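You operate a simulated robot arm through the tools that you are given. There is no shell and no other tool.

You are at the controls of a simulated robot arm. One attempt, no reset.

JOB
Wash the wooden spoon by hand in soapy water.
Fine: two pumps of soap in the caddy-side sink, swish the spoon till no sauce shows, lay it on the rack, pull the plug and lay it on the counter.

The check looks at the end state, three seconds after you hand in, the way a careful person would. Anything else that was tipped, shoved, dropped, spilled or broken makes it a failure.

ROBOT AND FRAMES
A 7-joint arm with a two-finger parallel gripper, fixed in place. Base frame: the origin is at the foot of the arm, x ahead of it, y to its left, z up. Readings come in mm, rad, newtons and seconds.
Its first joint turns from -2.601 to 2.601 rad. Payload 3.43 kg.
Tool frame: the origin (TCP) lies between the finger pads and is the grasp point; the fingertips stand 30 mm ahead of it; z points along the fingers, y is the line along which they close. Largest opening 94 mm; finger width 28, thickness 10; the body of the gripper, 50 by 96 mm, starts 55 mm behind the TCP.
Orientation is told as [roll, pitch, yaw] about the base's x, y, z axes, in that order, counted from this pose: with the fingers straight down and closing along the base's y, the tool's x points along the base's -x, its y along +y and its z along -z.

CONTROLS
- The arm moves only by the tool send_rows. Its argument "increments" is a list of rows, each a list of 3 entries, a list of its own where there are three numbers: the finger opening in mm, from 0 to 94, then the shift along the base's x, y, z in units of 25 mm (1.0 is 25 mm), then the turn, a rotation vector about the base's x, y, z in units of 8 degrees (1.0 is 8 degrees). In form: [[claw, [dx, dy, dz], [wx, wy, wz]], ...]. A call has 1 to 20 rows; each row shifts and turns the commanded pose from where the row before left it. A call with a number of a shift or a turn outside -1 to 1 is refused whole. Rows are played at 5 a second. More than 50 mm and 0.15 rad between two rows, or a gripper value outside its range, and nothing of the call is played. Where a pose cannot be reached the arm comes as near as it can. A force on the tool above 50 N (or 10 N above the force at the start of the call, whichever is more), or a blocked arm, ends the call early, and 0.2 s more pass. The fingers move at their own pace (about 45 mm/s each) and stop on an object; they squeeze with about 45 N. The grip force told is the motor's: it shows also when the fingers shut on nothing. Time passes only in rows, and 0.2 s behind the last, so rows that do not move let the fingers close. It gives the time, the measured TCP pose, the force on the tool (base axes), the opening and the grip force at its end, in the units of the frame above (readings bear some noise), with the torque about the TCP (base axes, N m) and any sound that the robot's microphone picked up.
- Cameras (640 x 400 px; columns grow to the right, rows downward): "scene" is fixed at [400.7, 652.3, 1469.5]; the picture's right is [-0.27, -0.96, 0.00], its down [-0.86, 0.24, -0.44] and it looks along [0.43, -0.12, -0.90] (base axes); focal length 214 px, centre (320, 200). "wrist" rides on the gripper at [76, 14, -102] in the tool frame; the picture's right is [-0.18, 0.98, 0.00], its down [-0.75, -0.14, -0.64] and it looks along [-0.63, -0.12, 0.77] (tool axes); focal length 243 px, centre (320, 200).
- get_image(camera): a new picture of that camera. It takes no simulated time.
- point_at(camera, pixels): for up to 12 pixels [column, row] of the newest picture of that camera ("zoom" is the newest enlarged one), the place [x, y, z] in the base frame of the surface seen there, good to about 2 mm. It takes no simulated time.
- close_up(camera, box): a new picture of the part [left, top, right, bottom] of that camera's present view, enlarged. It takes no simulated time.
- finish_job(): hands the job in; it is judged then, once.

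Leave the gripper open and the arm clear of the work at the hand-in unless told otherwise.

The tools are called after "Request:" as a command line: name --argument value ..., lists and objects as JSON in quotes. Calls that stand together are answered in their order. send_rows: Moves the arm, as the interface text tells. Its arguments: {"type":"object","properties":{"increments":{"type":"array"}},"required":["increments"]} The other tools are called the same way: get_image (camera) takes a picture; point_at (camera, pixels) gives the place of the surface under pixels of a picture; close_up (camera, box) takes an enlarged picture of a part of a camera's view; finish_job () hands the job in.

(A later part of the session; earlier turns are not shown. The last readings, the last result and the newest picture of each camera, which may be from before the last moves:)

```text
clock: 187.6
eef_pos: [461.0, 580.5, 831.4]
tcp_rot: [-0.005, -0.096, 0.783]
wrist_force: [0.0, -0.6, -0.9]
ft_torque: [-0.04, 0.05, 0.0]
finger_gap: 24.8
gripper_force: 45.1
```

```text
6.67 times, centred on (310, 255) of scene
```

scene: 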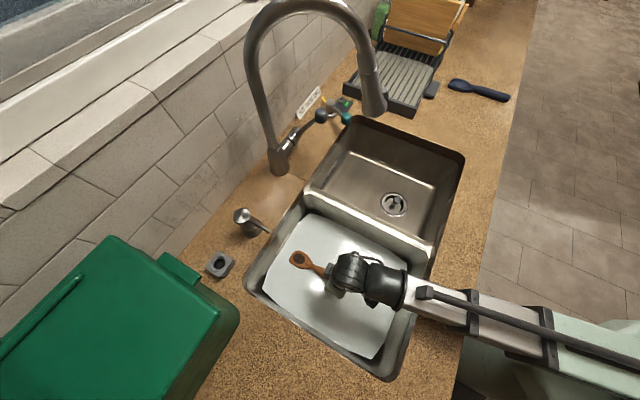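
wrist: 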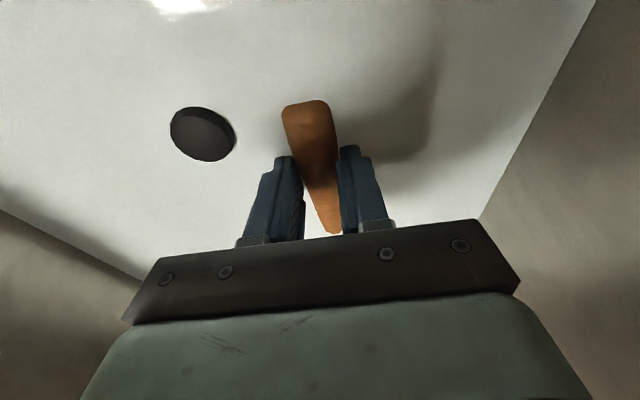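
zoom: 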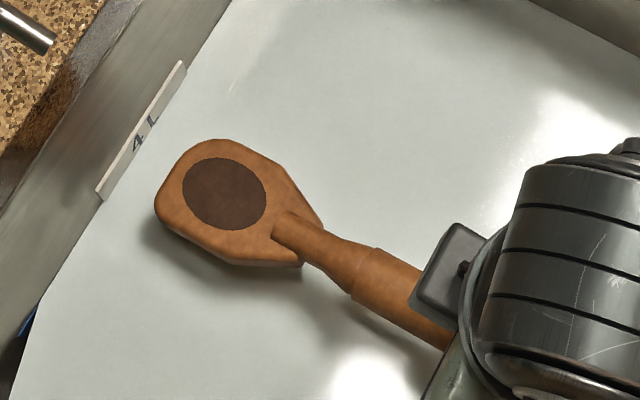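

No difference. Next test: bowl nearer the basin's middle (grip 45 mm further back), with long strokes across, tool upright so the butt passes above the plug knob.

Request:
send_rows --increments '[[0, [-0.6, -0.6, 0], [-0.25, 0.25, 0]], [0, [-0.6, -0.6, 0], [-0.3, 0.3, 0]], [0, [-0.1, -0.1, -0.7], [0, 0, 0]], [0, [0, 0, -0.7], [0, 0, 0]], [0, [0, 0, 0], [0, 0, 0]]]'

Request:
get_image --camera "wrist"

Request:
close_up --camera "scene" --box '[240, 190, 440, 390]'

```text
clock: 188.8
eef_pos: [427.2, 548.2, 795.3]
tcp_rot: [-0.003, 0.013, 0.783]
wrist_force: [-0.6, -1.4, 3.8]
ft_torque: [0.4, -0.42, -0.04]
finger_gap: 24.8
gripper_force: 45.1
```

```text
taken
```

wrist: 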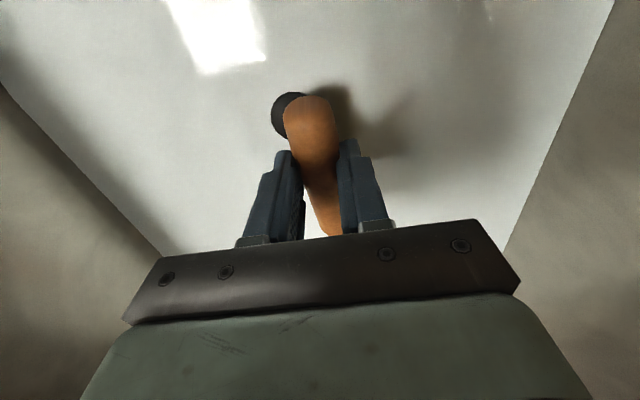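

```text
2.00 times, centred on (340, 290) of scene
```

zoom: 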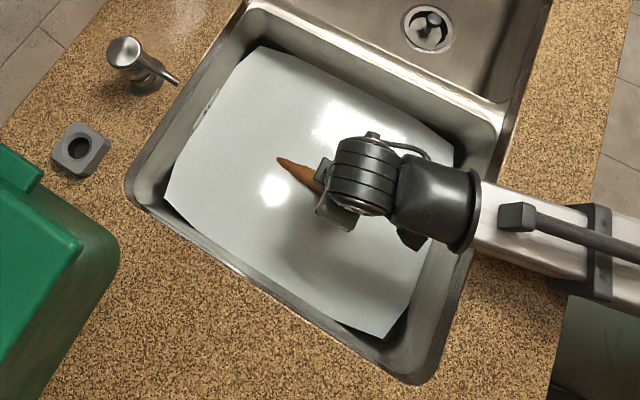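

A light 4 N touch shows the spoon tip is on the basin floor (z≈716), confirming the depth. I raise 4 mm and swish here with long strokes.

Request:
send_rows --increments '[[0, [0, 0, 0.16], [0, 0, 0]], [0, [0.75, -0.75, 0], [0, 0, -0.75]], [0, [0.75, -0.75, 0], [0, 0, -0.75]], [0, [-1, 1, 0], [0, 0, 1]], [0, [-1, 1, 0], [0, 0, 1]], [0, [-1, 1, 0], [0, 0, 1]], [0, [1, -1, 0], [0, 0, -1]], [0, [1, -1, 0], [0, 0, -1]], [0, [1, -1, 0], [0, 0, -1]], [0, [-1, 1, 0], [0, 0, 1]], [0, [-1, 1, 0], [0, 0, 1]], [0, [-1, 1, 0], [0, 0, 1]], [0, [1, -1, 0], [0, 0, -1]], [0, [1, -1, 0], [0, 0, -1]], [0, [1, -1, 0], [0, 0, -1]], [0, [-1, 1, 0], [0, 0, 1]], [0, [-1, 1, 0], [0, 0, 1]], [0, [-1, 1, 0], [0, 0, 1]], [0, [0.75, -0.75, 0], [0, 0, -0.75]], [0, [0.75, -0.75, 0], [0, 0, -0.75]]]'

Request:
send_rows --increments '[[0, [0, 0, 0], [0, 0, 0]], [0, [0.75, -0.75, 0], [0, 0, -0.75]], [0, [0.75, -0.75, 0], [0, 0, -0.75]], [0, [-1, 1, 0], [0, 0, 1]], [0, [-1, 1, 0], [0, 0, 1]], [0, [-1, 1, 0], [0, 0, 1]], [0, [1, -1, 0], [0, 0, -1]], [0, [1, -1, 0], [0, 0, -1]], [0, [1, -1, 0], [0, 0, -1]], [0, [-1, 1, 0], [0, 0, 1]], [0, [-1, 1, 0], [0, 0, 1]], [0, [-1, 1, 0], [0, 0, 1]], [0, [1, -1, 0], [0, 0, -1]], [0, [1, -1, 0], [0, 0, -1]], [0, [1, -1, 0], [0, 0, -1]], [0, [-1, 1, 0], [0, 0, 1]], [0, [-1, 1, 0], [0, 0, 1]], [0, [-1, 1, 0], [0, 0, 1]], [0, [0.75, -0.75, 0], [0, 0, -0.75]], [0, [0.75, -0.75, 0], [0, 0, -0.75]]]'

Request:
send_rows --increments '[[0, [0, 0, 0.7], [0, 0, 0]], [0, [0.5, 0.5, 0.8], [0.25, -0.25, 0]], [0, [0.6, 0.6, 0], [0.25, -0.25, 0]], [0, [0.3, 0.3, 0], [0.1, -0.1, 0]], [0, [0, 0, 0], [0, 0, 0]]]'

Request:
close_up --camera "scene" --box '[270, 225, 350, 285]'

```text
clock: 193.0
eef_pos: [427.6, 548.6, 798.1]
tcp_rot: [-0.002, 0.013, 0.782]
wrist_force: [0.6, -0.2, -1.2]
ft_torque: [-0.02, 0.01, 0.01]
finger_gap: 24.6
gripper_force: 45.4
```

```text
clock: 197.2
eef_pos: [428.5, 548.8, 798.4]
tcp_rot: [-0.003, 0.012, 0.782]
wrist_force: [0.6, 0.1, -0.6]
ft_torque: [-0.06, 0.04, -0.01]
finger_gap: 24.3
gripper_force: 44.8
```

```text
clock: 198.4
eef_pos: [461.5, 583.6, 835.7]
tcp_rot: [-0.004, -0.107, 0.781]
wrist_force: [-0.4, -0.2, -0.5]
ft_torque: [-0.03, 0.05, 0.0]
finger_gap: 25.0
gripper_force: 45.0
```

```text
6.67 times, centred on (310, 255) of scene
```

zoom: 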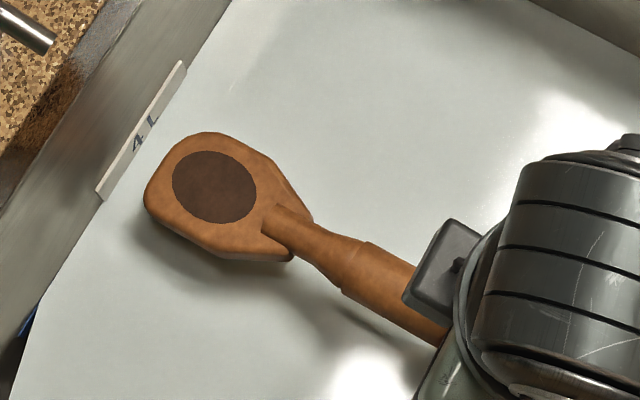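

I take a plain new scene and wrist picture too, in case they tell more than the enlargements.

Request:
get_image --camera "scene"

Request:
get_image --camera "wrist"

Request:
close_up --camera "scene" --box '[240, 170, 340, 260]'

```text
taken
```

scene: 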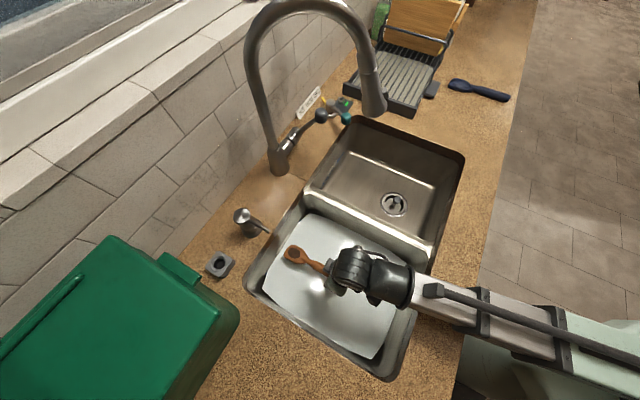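

```text
taken
```

wrist: 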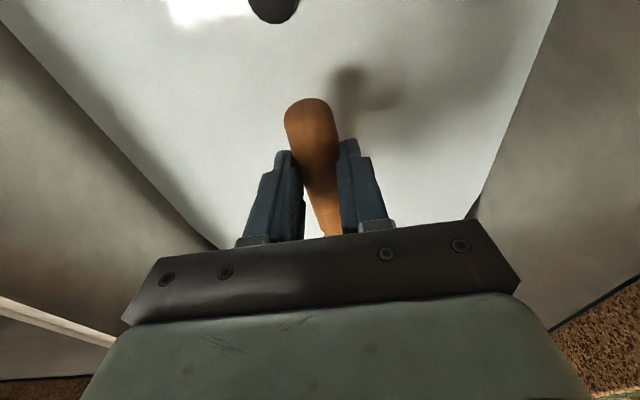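

```text
4.44 times, centred on (290, 215) of scene
```

zoom: 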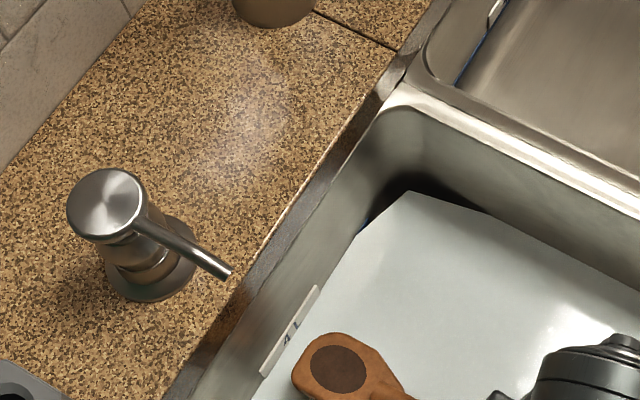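

I test the deepest possible: spoon level and the bowl gliding right on the floor (bowl ~18 mm under). I lower until a light touch.

Request:
send_rows --increments '[[0, [0, 0, -0.8], [0.31, -0.31, 0]], [0, [0, 0, -0.9], [0.32, -0.32, 0]], [0, [0, 0, -0.8], [0, 0, 0]], [0, [0, 0, -0.6], [0, 0, 0]], [0, [0, 0, -0.1], [0, 0, 0]], [0, [0, 0, -0.08], [0, 0, 0]], [0, [0, 0, 0], [0, 0, 0]]]'

```text
clock: 200.0
eef_pos: [462.6, 584.8, 753.0]
tcp_rot: [-0.003, -0.229, 0.784]
wrist_force: [0.3, 0.1, -0.2]
ft_torque: [-0.04, 0.03, 0.0]
finger_gap: 24.8
gripper_force: 45.1
```

Request:
send_rows --increments '[[0, [0, 0, -0.08], [0, 0, 0]], [0, [0, 0, -0.06], [0, 0, 0]], [0, [0, 0, 0], [0, 0, 0]]]'

```text
clock: 200.8
eef_pos: [462.3, 584.2, 749.2]
tcp_rot: [-0.002, -0.23, 0.784]
wrist_force: [-1.9, -0.8, 7.8]
ft_torque: [0.98, -1.0, -0.01]
finger_gap: 24.5
gripper_force: 45.6
```

The tip touches the floor at TCP 749 (8 N). I raise 2 mm and swish there.

Request:
send_rows --increments '[[0, [0, 0, 0.08], [0, 0, 0]], [0, [0.75, -0.75, 0], [0, 0, -0.75]], [0, [0.75, -0.75, 0], [0, 0, -0.75]], [0, [-1, 1, 0], [0, 0, 1]], [0, [-1, 1, 0], [0, 0, 1]], [0, [-1, 1, 0], [0, 0, 1]], [0, [1, -1, 0], [0, 0, -1]], [0, [1, -1, 0], [0, 0, -1]], [0, [1, -1, 0], [0, 0, -1]], [0, [-1, 1, 0], [0, 0, 1]], [0, [-1, 1, 0], [0, 0, 1]], [0, [-1, 1, 0], [0, 0, 1]], [0, [1, -1, 0], [0, 0, -1]], [0, [1, -1, 0], [0, 0, -1]], [0, [1, -1, 0], [0, 0, -1]], [0, [-1, 1, 0], [0, 0, 1]], [0, [-1, 1, 0], [0, 0, 1]], [0, [-1, 1, 0], [0, 0, 1]], [0, [0.75, -0.75, 0], [0, 0, -0.75]], [0, [0.75, -0.75, 0], [0, 0, -0.75]]]'

Request:
send_rows --increments '[[0, [0, 0, 0], [0, 0, 0]], [0, [0.75, -0.75, 0], [0, 0, -0.75]], [0, [0.75, -0.75, 0], [0, 0, -0.75]], [0, [-1, 1, 0], [0, 0, 1]], [0, [-1, 1, 0], [0, 0, 1]], [0, [-1, 1, 0], [0, 0, 1]], [0, [1, -1, 0], [0, 0, -1]], [0, [1, -1, 0], [0, 0, -1]], [0, [1, -1, 0], [0, 0, -1]], [0, [-1, 1, 0], [0, 0, 1]], [0, [-1, 1, 0], [0, 0, 1]], [0, [-1, 1, 0], [0, 0, 1]], [0, [1, -1, 0], [0, 0, -1]], [0, [1, -1, 0], [0, 0, -1]], [0, [1, -1, 0], [0, 0, -1]], [0, [-1, 1, 0], [0, 0, 1]], [0, [-1, 1, 0], [0, 0, 1]], [0, [-1, 1, 0], [0, 0, 1]], [0, [0.75, -0.75, 0], [0, 0, -0.75]], [0, [0.75, -0.75, 0], [0, 0, -0.75]]]'

Request:
send_rows --increments '[[0, [0, 0, 0.8], [0, 0, 0]], [0, [0, 0, 0.9], [-0.14, 0.14, 0]], [0, [0, 0, 0.95], [-0.14, 0.14, 0]], [0, [0, 0, 0.5], [0, 0, 0]], [0, [0, 0, 0], [0, 0, 0]]]'

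Request:
close_up --camera "scene" --box '[285, 235, 315, 260]'

```text
clock: 205.0
eef_pos: [463.2, 583.6, 753.5]
tcp_rot: [-0.003, -0.231, 0.782]
wrist_force: [-0.8, -0.1, -0.2]
ft_torque: [-0.08, 0.06, 0.01]
finger_gap: 24.3
gripper_force: 45.2
```

```text
clock: 209.2
eef_pos: [465.2, 583.9, 751.9]
tcp_rot: [-0.002, -0.231, 0.78]
wrist_force: [-0.4, -0.5, -1.0]
ft_torque: [-0.06, 0.06, 0.01]
finger_gap: 24.7
gripper_force: 45.0
```

```text
clock: 210.4
eef_pos: [463.2, 583.7, 831.2]
tcp_rot: [-0.003, -0.174, 0.782]
wrist_force: [-0.3, 0.1, -0.6]
ft_torque: [-0.06, 0.03, -0.01]
finger_gap: 24.6
gripper_force: 45.4
```

```text
16.00 times, centred on (300, 248) of scene
```

zoom: 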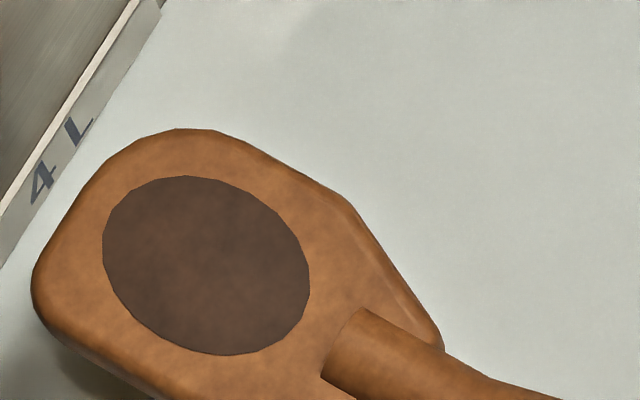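

Not gone. The touch has moved the spoon slightly in the grip, so I measure the head's height again.

Request:
point_at --camera "zoom" --pixels '[[205, 265], [110, 230], [300, 290], [205, 185], [205, 345], [50, 270], [320, 210], [380, 340], [200, 140]]'

Request:
close_up --camera "scene" --box '[270, 225, 350, 285]'

```text
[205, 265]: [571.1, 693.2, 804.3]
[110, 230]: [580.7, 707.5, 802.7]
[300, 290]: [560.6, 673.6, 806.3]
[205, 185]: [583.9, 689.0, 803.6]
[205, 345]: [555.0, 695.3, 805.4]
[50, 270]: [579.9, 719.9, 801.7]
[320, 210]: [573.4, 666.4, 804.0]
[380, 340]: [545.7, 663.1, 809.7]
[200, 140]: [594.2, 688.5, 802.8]
```

```text
6.67 times, centred on (310, 255) of scene
```

zoom: 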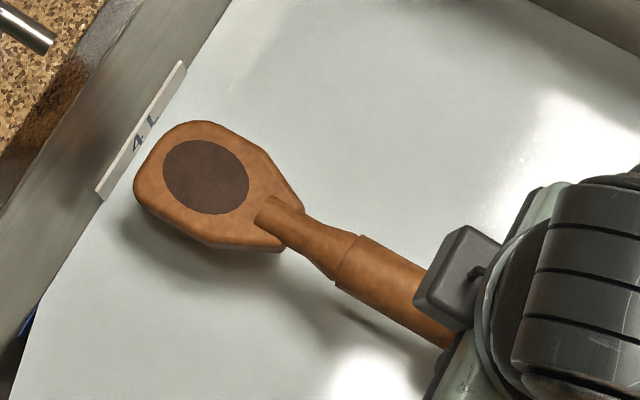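

The spoon has crept ~15 mm outward in the grip, so I keep the tip further from the back wall. Next test: much longer strokes, across nearly the whole basin (about 200 mm at the bowl).

Request:
send_rows --increments '[[0, [-0.14, -0.88, -0.8], [0.08, -0.08, 0]], [0, [0, 0, -0.9], [0.08, -0.08, 0]], [0, [0, 0, -0.8], [0, 0, 0]], [0, [0, 0, -0.45], [0, 0, 0]], [0, [1, -1, 0], [0, 0, -0.75]], [0, [1, -1, 0], [0, 0, -0.75]], [0, [-1, 1, 0], [0, 0, 0.75]], [0, [-1, 1, 0], [0, 0, 0.75]], [0, [-1, 1, 0], [0, 0, 0.75]], [0, [-1, 1, 0], [0, 0, 0.75]], [0, [1, -1, 0], [0, 0, -0.75]], [0, [1, -1, 0], [0, 0, -0.75]], [0, [1, -1, 0], [0, 0, -0.75]], [0, [1, -1, 0], [0, 0, -0.75]], [0, [-1, 1, 0], [0, 0, 0.75]], [0, [-1, 1, 0], [0, 0, 0.75]], [0, [-1, 1, 0], [0, 0, 0.75]], [0, [-1, 1, 0], [0, 0, 0.75]], [0, [1, -1, 0], [0, 0, -0.75]], [0, [1, -1, 0], [0, 0, -0.75]]]'

Request:
send_rows --increments '[[0, [1, -1, 0], [0, 0, -0.75]], [0, [1, -1, 0], [0, 0, -0.75]], [0, [-1, 1, 0], [0, 0, 0.75]], [0, [-1, 1, 0], [0, 0, 0.75]], [0, [-1, 1, 0], [0, 0, 0.75]], [0, [-1, 1, 0], [0, 0, 0.75]], [0, [1, -1, 0], [0, 0, -0.75]], [0, [1, -1, 0], [0, 0, -0.75]], [0, [1, -1, 0], [0, 0, -0.75]], [0, [1, -1, 0], [0, 0, -0.75]], [0, [-1, 1, 0], [0, 0, 0.75]], [0, [-1, 1, 0], [0, 0, 0.75]], [0, [-1, 1, 0], [0, 0, 0.75]], [0, [-1, 1, 0], [0, 0, 0.75]], [0, [1, -1, 0], [0, 0, -0.75]], [0, [1, -1, 0], [0, 0, -0.75]], [0, [0, 0, 0], [0, 0, 0]]]'

```text
clock: 214.6
eef_pos: [457.9, 562.0, 758.7]
tcp_rot: [-0.002, -0.205, 0.782]
wrist_force: [0.3, 0.4, -1.6]
ft_torque: [-0.06, 0.04, -0.01]
finger_gap: 24.8
gripper_force: 45.0
```

```text
clock: 218.2
eef_pos: [459.6, 561.8, 756.3]
tcp_rot: [-0.003, -0.206, 0.781]
wrist_force: [-0.8, -0.5, -1.3]
ft_torque: [-0.05, 0.05, -0.02]
finger_gap: 24.7
gripper_force: 45.4
```

I lift and compare once more.

Request:
send_rows --increments '[[0, [0, 0, 0.8], [0, 0, 0]], [0, [0, 0, 0.9], [-0.08, 0.08, 0]], [0, [0.05, 0.3, 0.9], [-0.08, 0.08, 0]], [0, [0.05, 0.3, 0.4], [0, 0, 0]], [0, [0, 0, 0], [0, 0, 0]]]'

Request:
close_up --camera "scene" --box '[285, 235, 315, 260]'

Request:
close_up --camera "scene" --box '[270, 225, 350, 285]'

```text
clock: 219.4
eef_pos: [463.0, 578.2, 832.8]
tcp_rot: [-0.004, -0.174, 0.782]
wrist_force: [0.1, -0.8, -0.7]
ft_torque: [-0.03, 0.02, -0.02]
finger_gap: 24.7
gripper_force: 44.6
```

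```text
16.00 times, centred on (300, 248) of scene
```

zoom: 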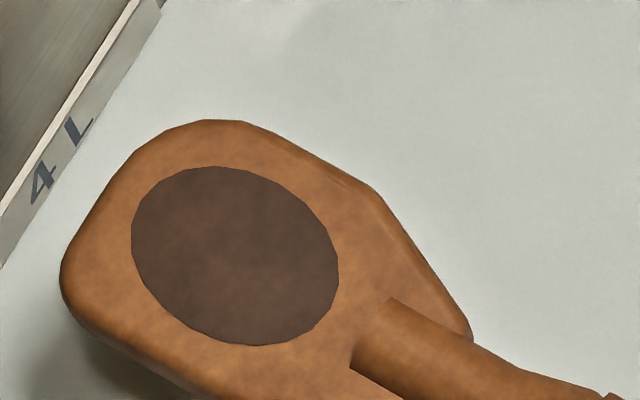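

```text
6.67 times, centred on (310, 255) of scene
```

zoom: 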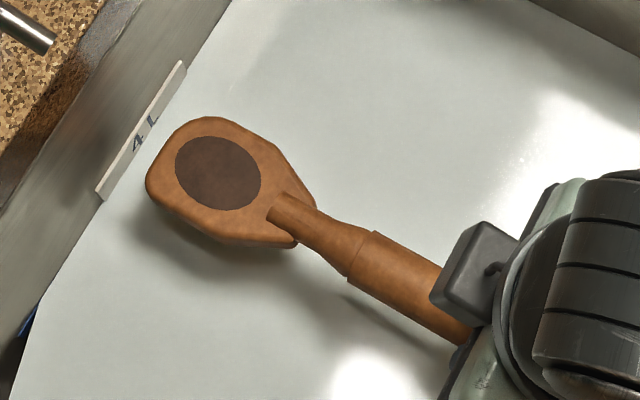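

Still there. One idea left untried: the flat face must push against the water. I roll the spoon 20° about its own axis so sideways strokes press broadside on the bowl.

Request:
send_rows --increments '[[0, [-0.1, 0, 0], [0.44, 0.44, 0]], [0, [-0.1, 0, 0], [0.44, 0.44, 0]], [0, [0, 0, 0], [0.44, 0.44, 0]], [0, [0, 0, 0], [0.44, 0.44, 0]], [0, [0, 0, -0.7], [0, 0, 0]], [0, [0, 0, -0.7], [0, 0, 0]], [0, [0, 0, -0.7], [0, 0, 0]], [0, [0, 0, -0.4], [0, 0, 0]], [0, [0, 0, 0], [0, 0, 0]]]'

Request:
close_up --camera "scene" --box '[240, 190, 440, 390]'

Request:
get_image --camera "wrist"

```text
clock: 221.4
eef_pos: [456.1, 577.2, 769.9]
tcp_rot: [0.349, -0.163, 0.724]
wrist_force: [0.0, -0.1, -1.1]
ft_torque: [-0.02, 0.05, 0.0]
finger_gap: 24.6
gripper_force: 44.6
```

```text
2.00 times, centred on (340, 290) of scene
```

zoom: 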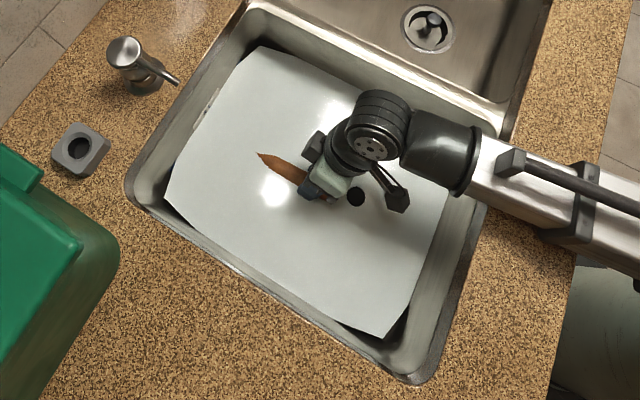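

```text
taken
```

wrist: 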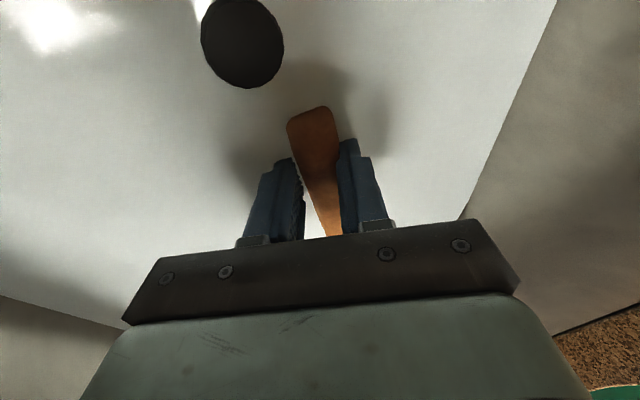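

The head is under, rolled 20°. I swish sideways here.

Request:
send_rows --increments '[[0, [0, 0, -0.12], [0, 0, 0]], [0, [0.75, -0.75, 0], [0, 0, 0]], [0, [0.75, -0.75, 0], [0, 0, 0]], [0, [-1, 1, 0], [0, 0, 0]], [0, [-1, 1, 0], [0, 0, 0]], [0, [-1, 1, 0], [0, 0, 0]], [0, [1, -1, 0], [0, 0, 0]], [0, [1, -1, 0], [0, 0, 0]], [0, [1, -1, 0], [0, 0, 0]], [0, [-1, 1, 0], [0, 0, 0]], [0, [-1, 1, 0], [0, 0, 0]], [0, [-1, 1, 0], [0, 0, 0]], [0, [1, -1, 0], [0, 0, 0]], [0, [1, -1, 0], [0, 0, 0]], [0, [1, -1, 0], [0, 0, 0]], [0, [-1, 1, 0], [0, 0, 0]], [0, [-1, 1, 0], [0, 0, 0]], [0, [-1, 1, 0], [0, 0, 0]], [0, [0.75, -0.75, 0], [0, 0, 0]], [0, [0.75, -0.75, 0], [0, 0, 0]]]'

Request:
send_rows --increments '[[0, [0, 0, 0], [0, 0, 0]], [0, [0.75, -0.75, 0], [0, 0, 0]], [0, [0.75, -0.75, 0], [0, 0, 0]], [0, [-1, 1, 0], [0, 0, 0]], [0, [-1, 1, 0], [0, 0, 0]], [0, [-1, 1, 0], [0, 0, 0]], [0, [1, -1, 0], [0, 0, 0]], [0, [1, -1, 0], [0, 0, 0]], [0, [1, -1, 0], [0, 0, 0]], [0, [-1, 1, 0], [0, 0, 0]], [0, [-1, 1, 0], [0, 0, 0]], [0, [-1, 1, 0], [0, 0, 0]], [0, [1, -1, 0], [0, 0, 0]], [0, [1, -1, 0], [0, 0, 0]], [0, [1, -1, 0], [0, 0, 0]], [0, [-1, 1, 0], [0, 0, 0]], [0, [-1, 1, 0], [0, 0, 0]], [0, [-1, 1, 0], [0, 0, 0]], [0, [0.75, -0.75, 0], [0, 0, 0]], [0, [0.75, -0.75, 0], [0, 0, 0]]]'

Request:
send_rows --increments '[[0, [0, 0, 0.7], [0, 0, 0]], [0, [0, 0, 0.9], [-0.44, -0.44, 0]], [0, [0, 0, 0.9], [-0.44, -0.44, 0]], [0, [0.1, 0, 0], [-0.44, -0.44, 0]], [0, [0.1, 0, 0], [-0.44, -0.44, 0]], [0, [0, 0, 0], [0, 0, 0]]]'

Request:
close_up --camera "scene" --box '[270, 225, 350, 285]'

```text
clock: 225.6
eef_pos: [456.3, 575.7, 765.5]
tcp_rot: [0.349, -0.163, 0.725]
wrist_force: [0.2, 0.5, -0.2]
ft_torque: [-0.03, 0.02, 0.0]
finger_gap: 24.6
gripper_force: 45.2
```

```text
clock: 229.8
eef_pos: [457.3, 574.5, 766.9]
tcp_rot: [0.348, -0.165, 0.722]
wrist_force: [0.1, -0.4, -0.4]
ft_torque: [-0.03, 0.04, -0.02]
finger_gap: 24.3
gripper_force: 45.2
```

```text
clock: 231.2
eef_pos: [463.0, 575.4, 829.5]
tcp_rot: [-0.003, -0.175, 0.782]
wrist_force: [-0.3, -0.5, -0.7]
ft_torque: [-0.05, 0.05, 0.0]
finger_gap: 24.3
gripper_force: 44.9
```

```text
6.67 times, centred on (310, 255) of scene
```

zoom: 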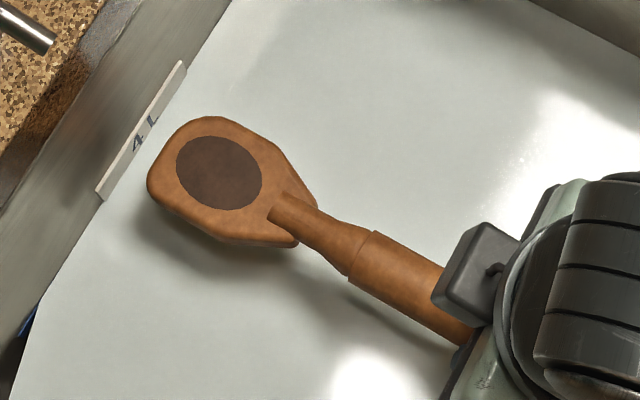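

At the start a dark blotch showed through the water above the bowl at ~7 mm depth. I repeat that exact depth and tilt to see whether it still shows: this tells whether the sauce has changed.

Request:
send_rows --increments '[[0, [-0.2, -0.2, -0.6], [-0.22, 0.22, 0]], [0, [0, 0, -0.7], [-0.22, 0.22, 0]], [0, [0, 0, -0.45], [0, 0, 0]], [0, [0, 0, 0], [0, 0, 0]]]'

Request:
close_up --camera "scene" --box '[285, 230, 345, 275]'

```text
clock: 232.2
eef_pos: [456.9, 571.1, 785.2]
tcp_rot: [-0.004, -0.088, 0.783]
wrist_force: [-0.5, -0.6, -1.2]
ft_torque: [-0.05, 0.03, -0.02]
finger_gap: 24.9
gripper_force: 44.8
```

```text
8.89 times, centred on (315, 252) of scene
```

zoom: 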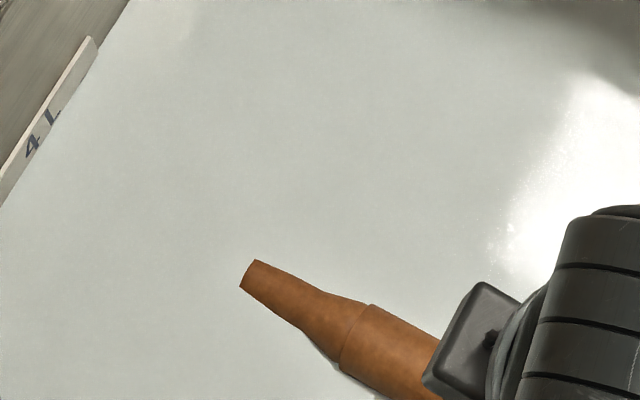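

The blotch is gone at the same depth, so the sauce did change: the grainy, raised layer seen at the start has come off. I compare with the blue spoon's bowl to judge whether the smooth dark oval is still sauce.

Request:
close_up --camera "scene" --box '[445, 75, 475, 97]'

Request:
send_rows --increments '[[0, [0.1, 0.1, 0.8], [0, 0, 0]], [0, [0.1, 0.1, 0.9], [0, 0, 0]], [0, [0, 0, 0.9], [0, 0, 0]], [0, [0, 0, 0.9], [0, 0, 0]], [0, [0, 0, 0.9], [0, 0, 0]], [0, [0, 0, 0.9], [0, 0, 0]], [0, [0, 0, 0.9], [0, 0, 0]], [0, [0, 0, 0.9], [0, 0, 0]], [0, [0, 0, 0], [0, 0, 0]]]'

Request:
get_image --camera "scene"

```text
16.00 times, centred on (460, 86) of scene
```

zoom: 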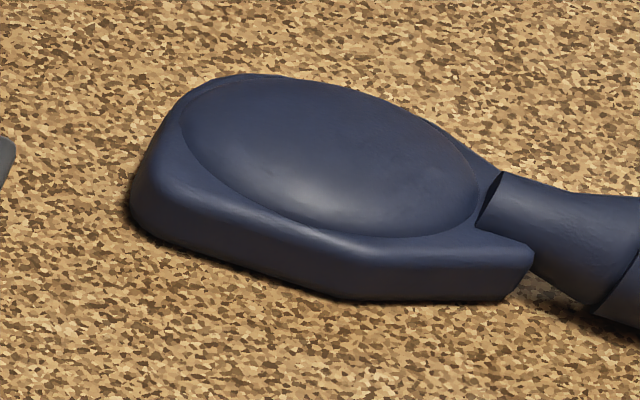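

```text
clock: 234.2
eef_pos: [462.0, 576.4, 963.8]
tcp_rot: [-0.004, -0.087, 0.782]
wrist_force: [0.7, -0.3, -0.5]
ft_torque: [-0.06, 0.08, 0.01]
finger_gap: 24.4
gripper_force: 44.8
```

```text
taken
```

scene: 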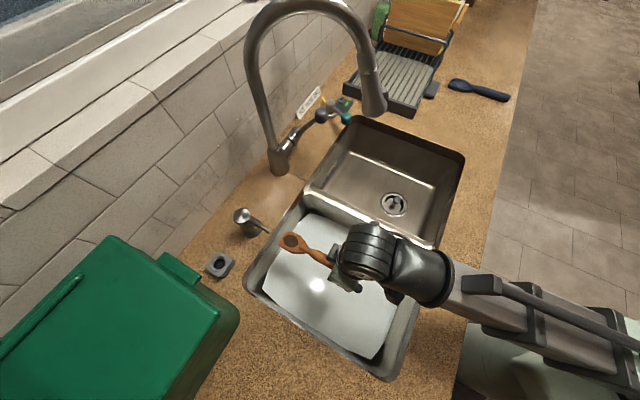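

Now the wooden spoon's bowl, raised closer to the camera.

Request:
close_up --camera "scene" --box '[278, 230, 308, 252]'

```text
16.00 times, centred on (293, 241) of scene
```

zoom: 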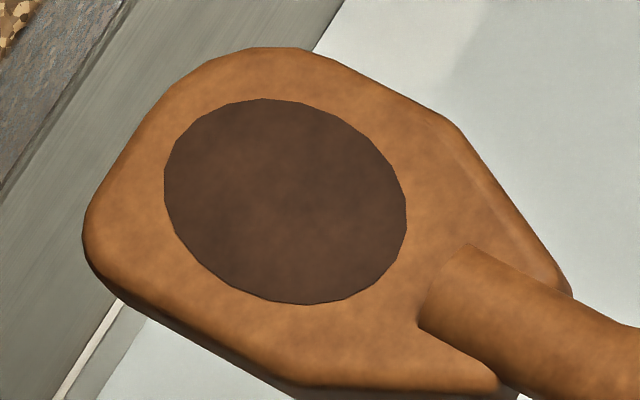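

The oval now is smooth with the spoon's own wood-like mottling and no longer shows through the water, unlike the grainy, dark layer at the start. I'll verify it from the same viewpoint as the "before" picture on the way. First I raise, level the spoon and retract.

Request:
send_rows --increments '[[0, [0, 0, 0.6], [0.24, -0.24, 0]], [0, [0, 0, 0.6], [0.24, -0.24, 0]], [0, [-0.3, -0.4, 0.5], [0.22, -0.22, 0]], [0, [-0.3, -0.4, 0.1], [0, 0, 0]], [0, [-0.33, -0.42, 0], [0, 0, 0]], [0, [0, 0, 0], [0, 0, 0]]]'

Request:
get_image --camera "scene"

Request:
get_image --camera "wrist"

```text
clock: 235.6
eef_pos: [437.9, 546.9, 1009.5]
tcp_rot: [-0.002, -0.228, 0.783]
wrist_force: [0.3, 0.4, -0.9]
ft_torque: [-0.05, 0.01, 0.02]
finger_gap: 25.2
gripper_force: 44.8
```

```text
taken
```

scene: 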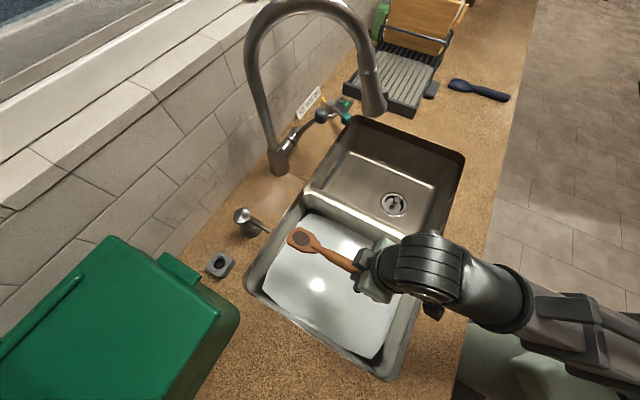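

```text
taken
```

wrist: 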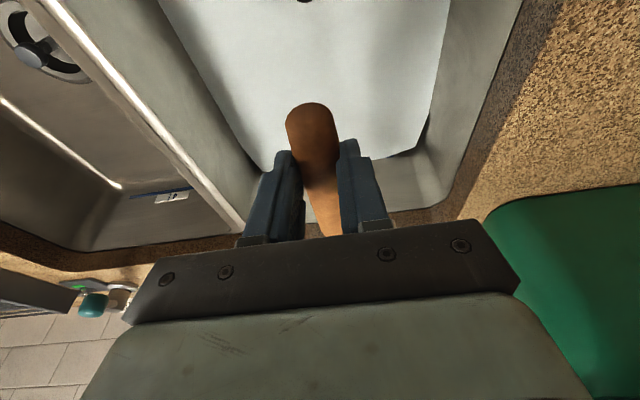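

I take the same enlargement as the one made just before washing (box 280–600, 190–390).

Request:
close_up --camera "scene" --box '[280, 190, 600, 390]'

Request:
close_up --camera "scene" --box '[285, 225, 325, 255]'

```text
2.00 times, centred on (440, 290) of scene
```

zoom: 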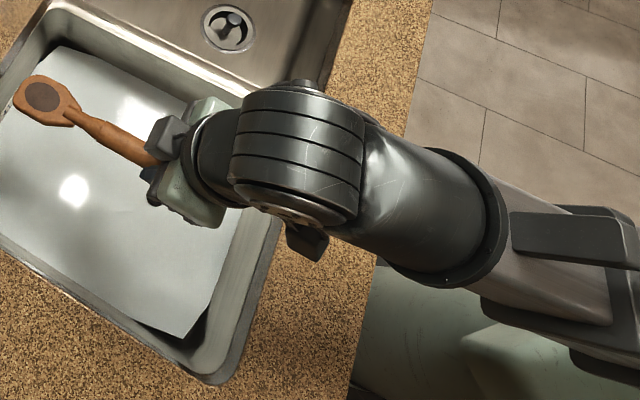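

```text
13.33 times, centred on (305, 240) of scene
```

zoom: 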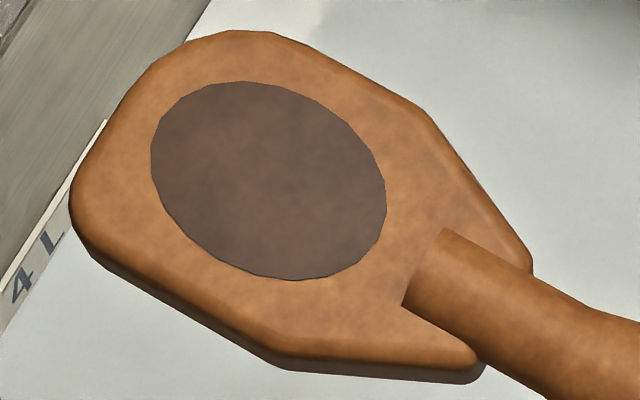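

From here the oval looks smooth and a bit lighter than before. I carry the spoon on, swinging back at r≈700 with the yaw following.

Request:
send_rows --increments '[[0, [0.4, -0.33, 0], [0, 0, -0.15]], [0, [0.726, -0.654, 0], [0, 0, -0.19]], [0, [0.703, -0.679, 0], [0, 0, -0.19]], [0, [0.679, -0.703, 0], [0, 0, -0.19]], [0, [0.654, -0.726, 0], [0, 0, -0.19]], [0, [0.628, -0.748, 0], [0, 0, -0.19]], [0, [0.601, -0.77, 0], [0, 0, -0.19]], [0, [0.574, -0.79, 0], [0, 0, -0.19]], [0, [0.546, -0.81, 0], [0, 0, -0.19]], [0, [0.518, -0.829, 0], [0, 0, -0.19]], [0, [0.489, -0.846, 0], [0, 0, -0.19]], [0, [0.459, -0.863, 0], [0, 0, -0.19]], [0, [0.428, -0.878, 0], [0, 0, -0.19]], [0, [0.397, -0.893, 0], [0, 0, -0.19]]]'

```text
clock: 238.6
eef_pos: [632.4, 283.5, 1009.5]
tcp_rot: [-0.001, -0.224, 0.415]
wrist_force: [-0.5, -0.3, -0.1]
ft_torque: [-0.04, 0.06, 0.0]
finger_gap: 24.7
gripper_force: 45.0
```

All calm. I continue the swing.

Request:
send_rows --increments '[[0, [0.366, -0.906, 0], [0, 0, -0.15]], [0, [0.334, -0.918, 0], [0, 0, -0.15]], [0, [0.302, -0.929, 0], [0, 0, -0.15]], [0, [0.269, -0.939, 0], [0, 0, -0.15]], [0, [0.236, -0.948, 0], [0, 0, -0.15]], [0, [0.203, -0.956, 0], [0, 0, -0.15]], [0, [0.17, -0.962, 0], [0, 0, -0.15]], [0, [0.136, -0.968, 0], [0, 0, -0.15]], [0, [0.102, -0.972, 0], [0, 0, -0.1]], [0, [0.068, -0.975, 0], [0, 0, 0]], [0, [0.034, -0.976, 0], [0, 0, 0]], [0, [0, -0.977, 0], [0, 0, 0]], [0, [0, -0.5, 0], [0, 0, 0]]]'

```text
clock: 241.4
eef_pos: [687.9, -16.6, 1009.2]
tcp_rot: [-0.003, -0.227, 0.235]
wrist_force: [-0.7, 0.7, -1.8]
ft_torque: [-0.02, 0.09, -0.01]
finger_gap: 24.3
gripper_force: 45.1
```

Now out to the place where the spoon was lifted, turning to the same orientation as in the "before" picture.

Request:
send_rows --increments '[[0, [0.6, -0.25, -0.1], [0, 0, 0]], [0, [0.95, -0.4, -0.1], [0, 0, 0]], [0, [0.95, -0.4, -0.1], [0, 0, 0]], [0, [0.95, -0.4, -0.04], [0, 0, 0.2]], [0, [0.43, -0.16, 0], [0, 0, 0.4]], [0, [0, 0, 0], [0, 0, 0.45]], [0, [0, 0, 0], [0, 0, 0.45]], [0, [0, 0, 0], [0, 0, 0.45]], [0, [0, 0, 0], [0, 0, 0.45]], [0, [0, 0, 0], [0, 0, 0.45]], [0, [0, 0, 0], [0, 0, 0.45]], [0, [0, 0, 0], [0, 0, 0.4]], [0, [0, 0, 0], [0, 0, 0.15]], [0, [0, 0, 0], [0, 0, 0]]]'

Request:
close_up --camera "scene" --box '[400, 20, 580, 150]'

Request:
close_up --camera "scene" --box '[425, 70, 520, 135]'

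```text
clock: 244.4
eef_pos: [787.4, -55.6, 999.4]
tcp_rot: [-0.003, -0.226, 0.773]
wrist_force: [-0.3, -0.1, -0.7]
ft_torque: [-0.04, 0.03, -0.02]
finger_gap: 24.3
gripper_force: 45.2
```

```text
3.08 times, centred on (490, 85) of scene
```

zoom: 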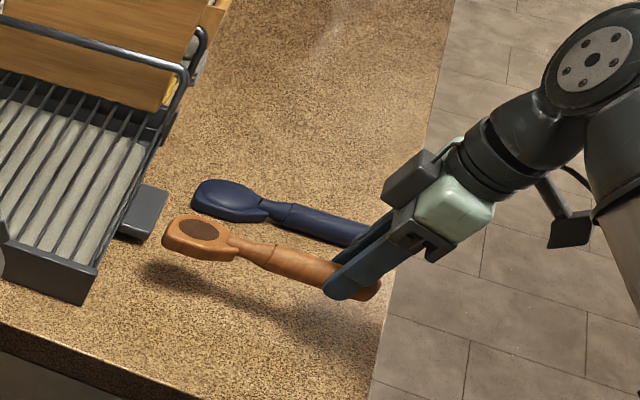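

```text
6.15 times, centred on (472, 102) of scene
```

zoom: 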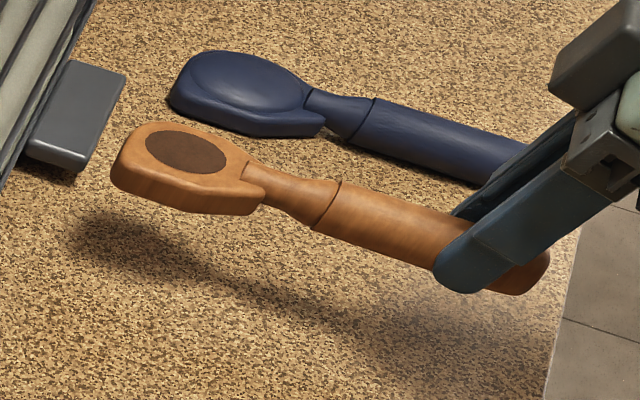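

Compared with the "before" picture from this same viewpoint: the black, grainy sauce is gone; the bowl's hollow is a smooth, plain darker wood tone, and nothing changed any more in the long extra swishing. So I take the spoon to the rack: raise, then move over it while turning to yaw ≈20°.

Request:
send_rows --increments '[[0, [0, 0, 0.7], [0, 0, 0]], [0, [0, 0, 0.9], [0, 0, -0.2]], [0, [0.4, 0.55, 0.2], [0, 0, -0.3]], [0, [0.65, 0.9, 0], [0, 0, -0.35]], [0, [0.65, 0.9, 0], [0, 0, -0.35]], [0, [0.65, 0.9, 0], [0, 0, -0.35]], [0, [0.65, 0.9, 0], [0, 0, -0.35]], [0, [0.65, 0.9, 0], [0, 0, -0.35]], [0, [0.65, 0.9, 0], [0, 0, -0.35]], [0, [0.4, 0.6, 0], [0, 0, -0.3]], [0, [0, 0, 0], [0, 0, 0]]]'

Request:
get_image --camera "scene"

Request:
get_image --camera "wrist"

```text
clock: 246.8
eef_pos: [902.4, 108.3, 1044.0]
tcp_rot: [-0.002, -0.227, 0.366]
wrist_force: [0.2, -0.2, -0.2]
ft_torque: [-0.01, 0.02, 0.01]
finger_gap: 24.6
gripper_force: 45.3
```

```text
taken
```

scene: 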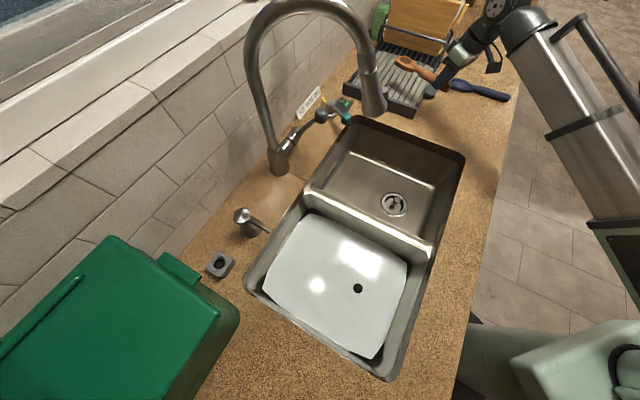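

```text
taken
```

wrist: 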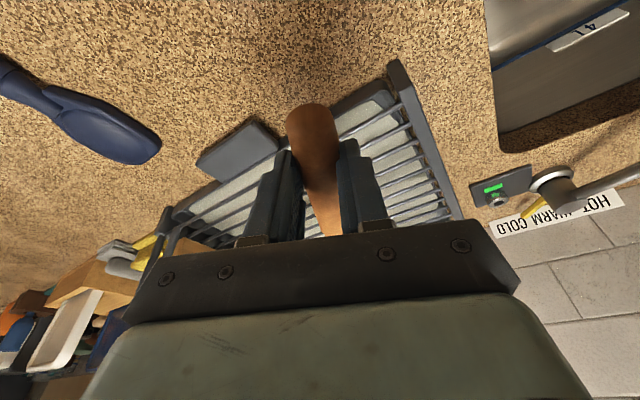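

Now over the rack's near edge. I move on to the target (950,168).

Request:
send_rows --increments '[[0, [0.63, 0.79, 0], [0, 0, 0]], [0, [0.63, 0.79, 0], [0, 0, 0]], [0, [0.63, 0.79, 0], [0, 0, 0]], [0, [0, 0, -0.6], [0, 0, 0]], [0, [0, 0, 0], [0, 0, 0]]]'

Request:
get_image --camera "wrist"

Request:
close_up --camera "scene" --box '[335, 0, 495, 125]'

```text
clock: 248.0
eef_pos: [948.8, 167.5, 1029.1]
tcp_rot: [-0.002, -0.229, 0.367]
wrist_force: [0.0, 0.5, -0.7]
ft_torque: [-0.04, 0.07, 0.0]
finger_gap: 24.7
gripper_force: 44.9
```

```text
taken
```

wrist: 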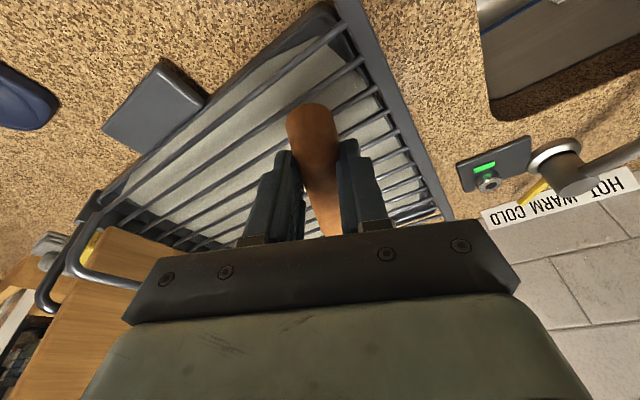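

```text
3.20 times, centred on (415, 62) of scene
```

zoom: 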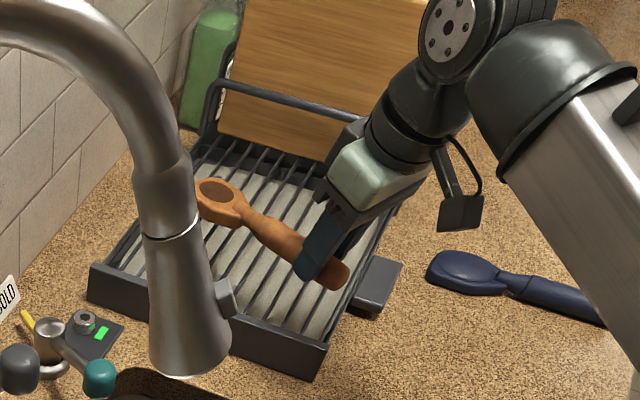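

The spoon hovers over the bars. I measure the bars near the butt and the front wall for the final placing.

Request:
point_at --camera "wrist" --pixels '[[312, 42], [290, 60], [335, 78], [355, 105], [375, 125], [370, 60], [410, 130], [312, 108], [240, 90], [275, 75], [200, 160], [385, 150]]'

Request:
point_at --camera "scene" --pixels '[[401, 62], [396, 58], [412, 68], [428, 78], [440, 86], [405, 55], [395, 64]]'

```text
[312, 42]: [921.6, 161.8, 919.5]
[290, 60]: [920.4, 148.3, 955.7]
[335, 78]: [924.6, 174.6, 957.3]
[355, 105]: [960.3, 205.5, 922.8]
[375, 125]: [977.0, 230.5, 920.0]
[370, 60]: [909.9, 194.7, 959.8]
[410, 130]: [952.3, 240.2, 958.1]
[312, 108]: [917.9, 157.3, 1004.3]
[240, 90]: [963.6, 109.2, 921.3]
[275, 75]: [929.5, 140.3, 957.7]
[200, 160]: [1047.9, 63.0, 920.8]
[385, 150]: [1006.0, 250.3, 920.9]
```

```text
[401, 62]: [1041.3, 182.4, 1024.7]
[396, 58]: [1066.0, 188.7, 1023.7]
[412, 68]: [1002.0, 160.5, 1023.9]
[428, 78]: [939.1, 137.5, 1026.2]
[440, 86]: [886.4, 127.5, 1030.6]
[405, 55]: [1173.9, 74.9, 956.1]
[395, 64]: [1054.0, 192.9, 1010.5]
```

Some of those scene pixels were on the gripper. I query the spoon itself: head at (383,59), neck (395,68), butt (420,86).

Request:
point_at --camera "scene" --pixels '[[383, 59], [379, 57], [388, 62], [396, 69], [402, 74], [419, 86], [422, 88]]'

```text
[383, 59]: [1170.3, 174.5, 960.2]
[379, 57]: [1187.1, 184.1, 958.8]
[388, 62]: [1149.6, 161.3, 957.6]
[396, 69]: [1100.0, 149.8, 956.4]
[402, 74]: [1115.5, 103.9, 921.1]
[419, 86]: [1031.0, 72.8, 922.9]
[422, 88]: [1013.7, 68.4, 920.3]
```

The last full scene picture was older than this pose. I take a fresh one and measure again.

Request:
get_image --camera "scene"

Request:
point_at --camera "scene" --pixels '[[383, 59], [379, 57], [388, 62], [396, 69], [402, 74], [419, 86], [422, 88], [377, 60], [390, 68]]'

```text
taken
```

scene: 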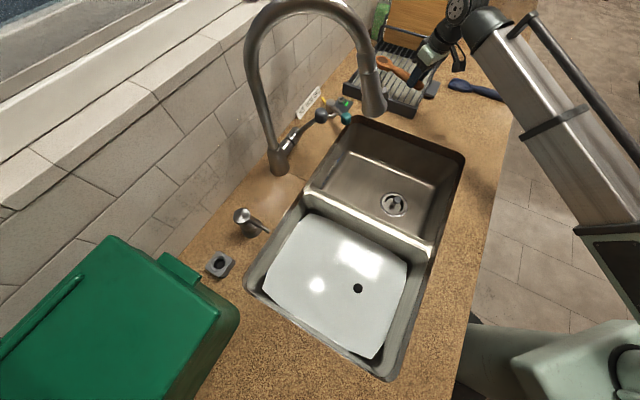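

```text
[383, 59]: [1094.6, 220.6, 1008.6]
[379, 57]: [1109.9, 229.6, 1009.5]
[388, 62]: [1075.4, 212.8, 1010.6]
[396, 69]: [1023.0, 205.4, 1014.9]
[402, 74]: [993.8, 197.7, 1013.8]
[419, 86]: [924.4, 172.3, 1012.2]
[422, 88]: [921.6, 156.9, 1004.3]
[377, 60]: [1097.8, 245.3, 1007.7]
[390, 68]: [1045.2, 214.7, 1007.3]
```

The spoon is level; its underside is at z≈993 and the bars at 958. Head at u≈930, butt just over the second bar, all inside the rack. I lower 30 mm, then feel for contact.

Request:
send_rows --increments '[[0, [0, 0, -0.5], [0, 0, 0]], [0, [0, 0, -0.4], [0, 0, 0]], [0, [0, 0, -0.3], [0, 0, 0]], [0, [0, 0, 0], [0, 0, 0]]]'

Request:
send_rows --increments '[[0, [0, 0, -0.08], [0, 0, 0]], [0, [0, 0, -0.06], [0, 0, 0]], [0, [0, 0, 0], [0, 0, 0]]]'

```text
clock: 249.0
eef_pos: [950.2, 167.6, 999.9]
tcp_rot: [-0.002, -0.227, 0.365]
wrist_force: [-0.1, 0.2, 0.2]
ft_torque: [-0.01, 0.04, 0.02]
finger_gap: 24.6
gripper_force: 45.2
```

```text
clock: 249.8
eef_pos: [949.5, 167.4, 996.3]
tcp_rot: [-0.003, -0.229, 0.367]
wrist_force: [0.0, 0.0, 5.6]
ft_torque: [0.38, -0.85, -0.16]
finger_gap: 24.6
gripper_force: 45.1
```

The head rests on the bars (5.6 N at the head's place). I open the fingers gently, just wide enough.

Request:
send_rows --increments '[[26, [0, 0, 0], [0, 0, 0]], [30, [0, 0, 0], [0, 0, 0]], [36, [0, 0, 0], [0, 0, 0]], [44, [0, 0, 0], [0, 0, 0]], [46, [0, 0, 0], [0, 0, 0]], [46, [0, 0, 0], [0, 0, 0]]]'

Request:
get_image --camera "wrist"

Request:
close_up --camera "scene" --box '[335, 0, 495, 125]'

```text
clock: 251.2
eef_pos: [950.3, 166.9, 996.9]
tcp_rot: [-0.002, -0.226, 0.367]
wrist_force: [0.2, 0.8, -0.1]
ft_torque: [0.04, -0.01, -0.01]
finger_gap: 45.9
gripper_force: 0.0
```

```text
taken
```

wrist: 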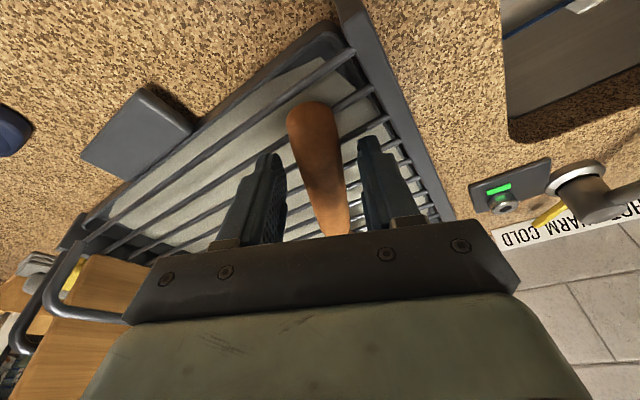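

```text
3.20 times, centred on (415, 62) of scene
```

zoom: 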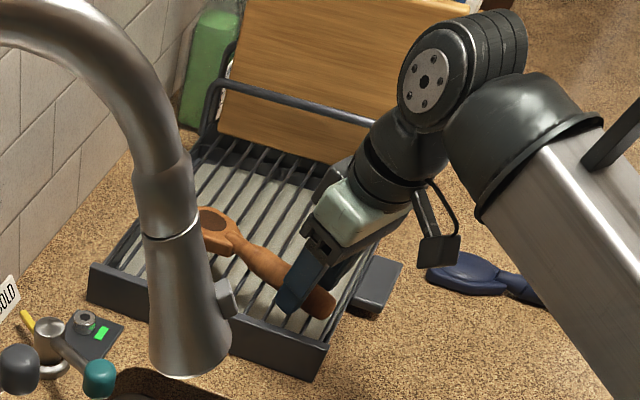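

The spoon lies on the bars. I rise straight up and look.

Request:
send_rows --increments '[[46, [0, 0, 0.3], [0, 0, 0]], [46, [0, 0, 0.6], [0, 0, 0]], [46, [0, 0, 0.8], [0, 0, 0]], [46, [0, 0, 0.8], [0, 0, 0]], [46, [-0.6, -0.3, 0], [0, 0, 0]], [46, [-0.9, -0.5, 0], [0, 0, 0]], [46, [-0.9, -0.5, 0], [0, 0, 0]], [46, [-0.9, -0.5, 0], [0, 0, 0]]]'

Request:
get_image --camera "scene"

Request:
close_up --camera "scene" --box '[335, 0, 495, 125]'

Request:
get_image --camera "wrist"

```text
clock: 253.0
eef_pos: [865.7, 125.4, 1059.8]
tcp_rot: [-0.001, -0.226, 0.367]
wrist_force: [0.2, -0.1, -0.2]
ft_torque: [-0.01, 0.02, 0.01]
finger_gap: 46.0
gripper_force: 0.1
```

```text
taken
```

scene: 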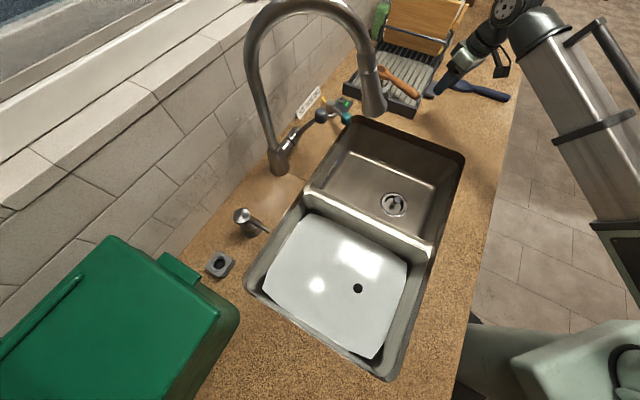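

```text
3.20 times, centred on (415, 62) of scene
```

zoom: 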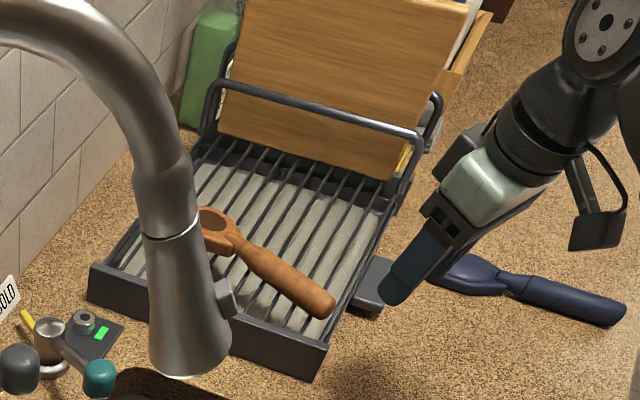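

```text
taken
```

wrist: 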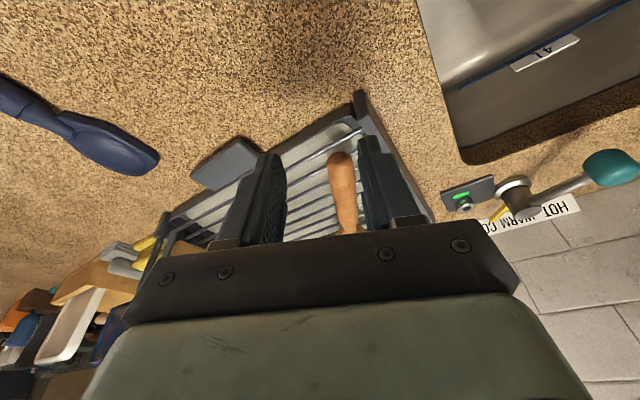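

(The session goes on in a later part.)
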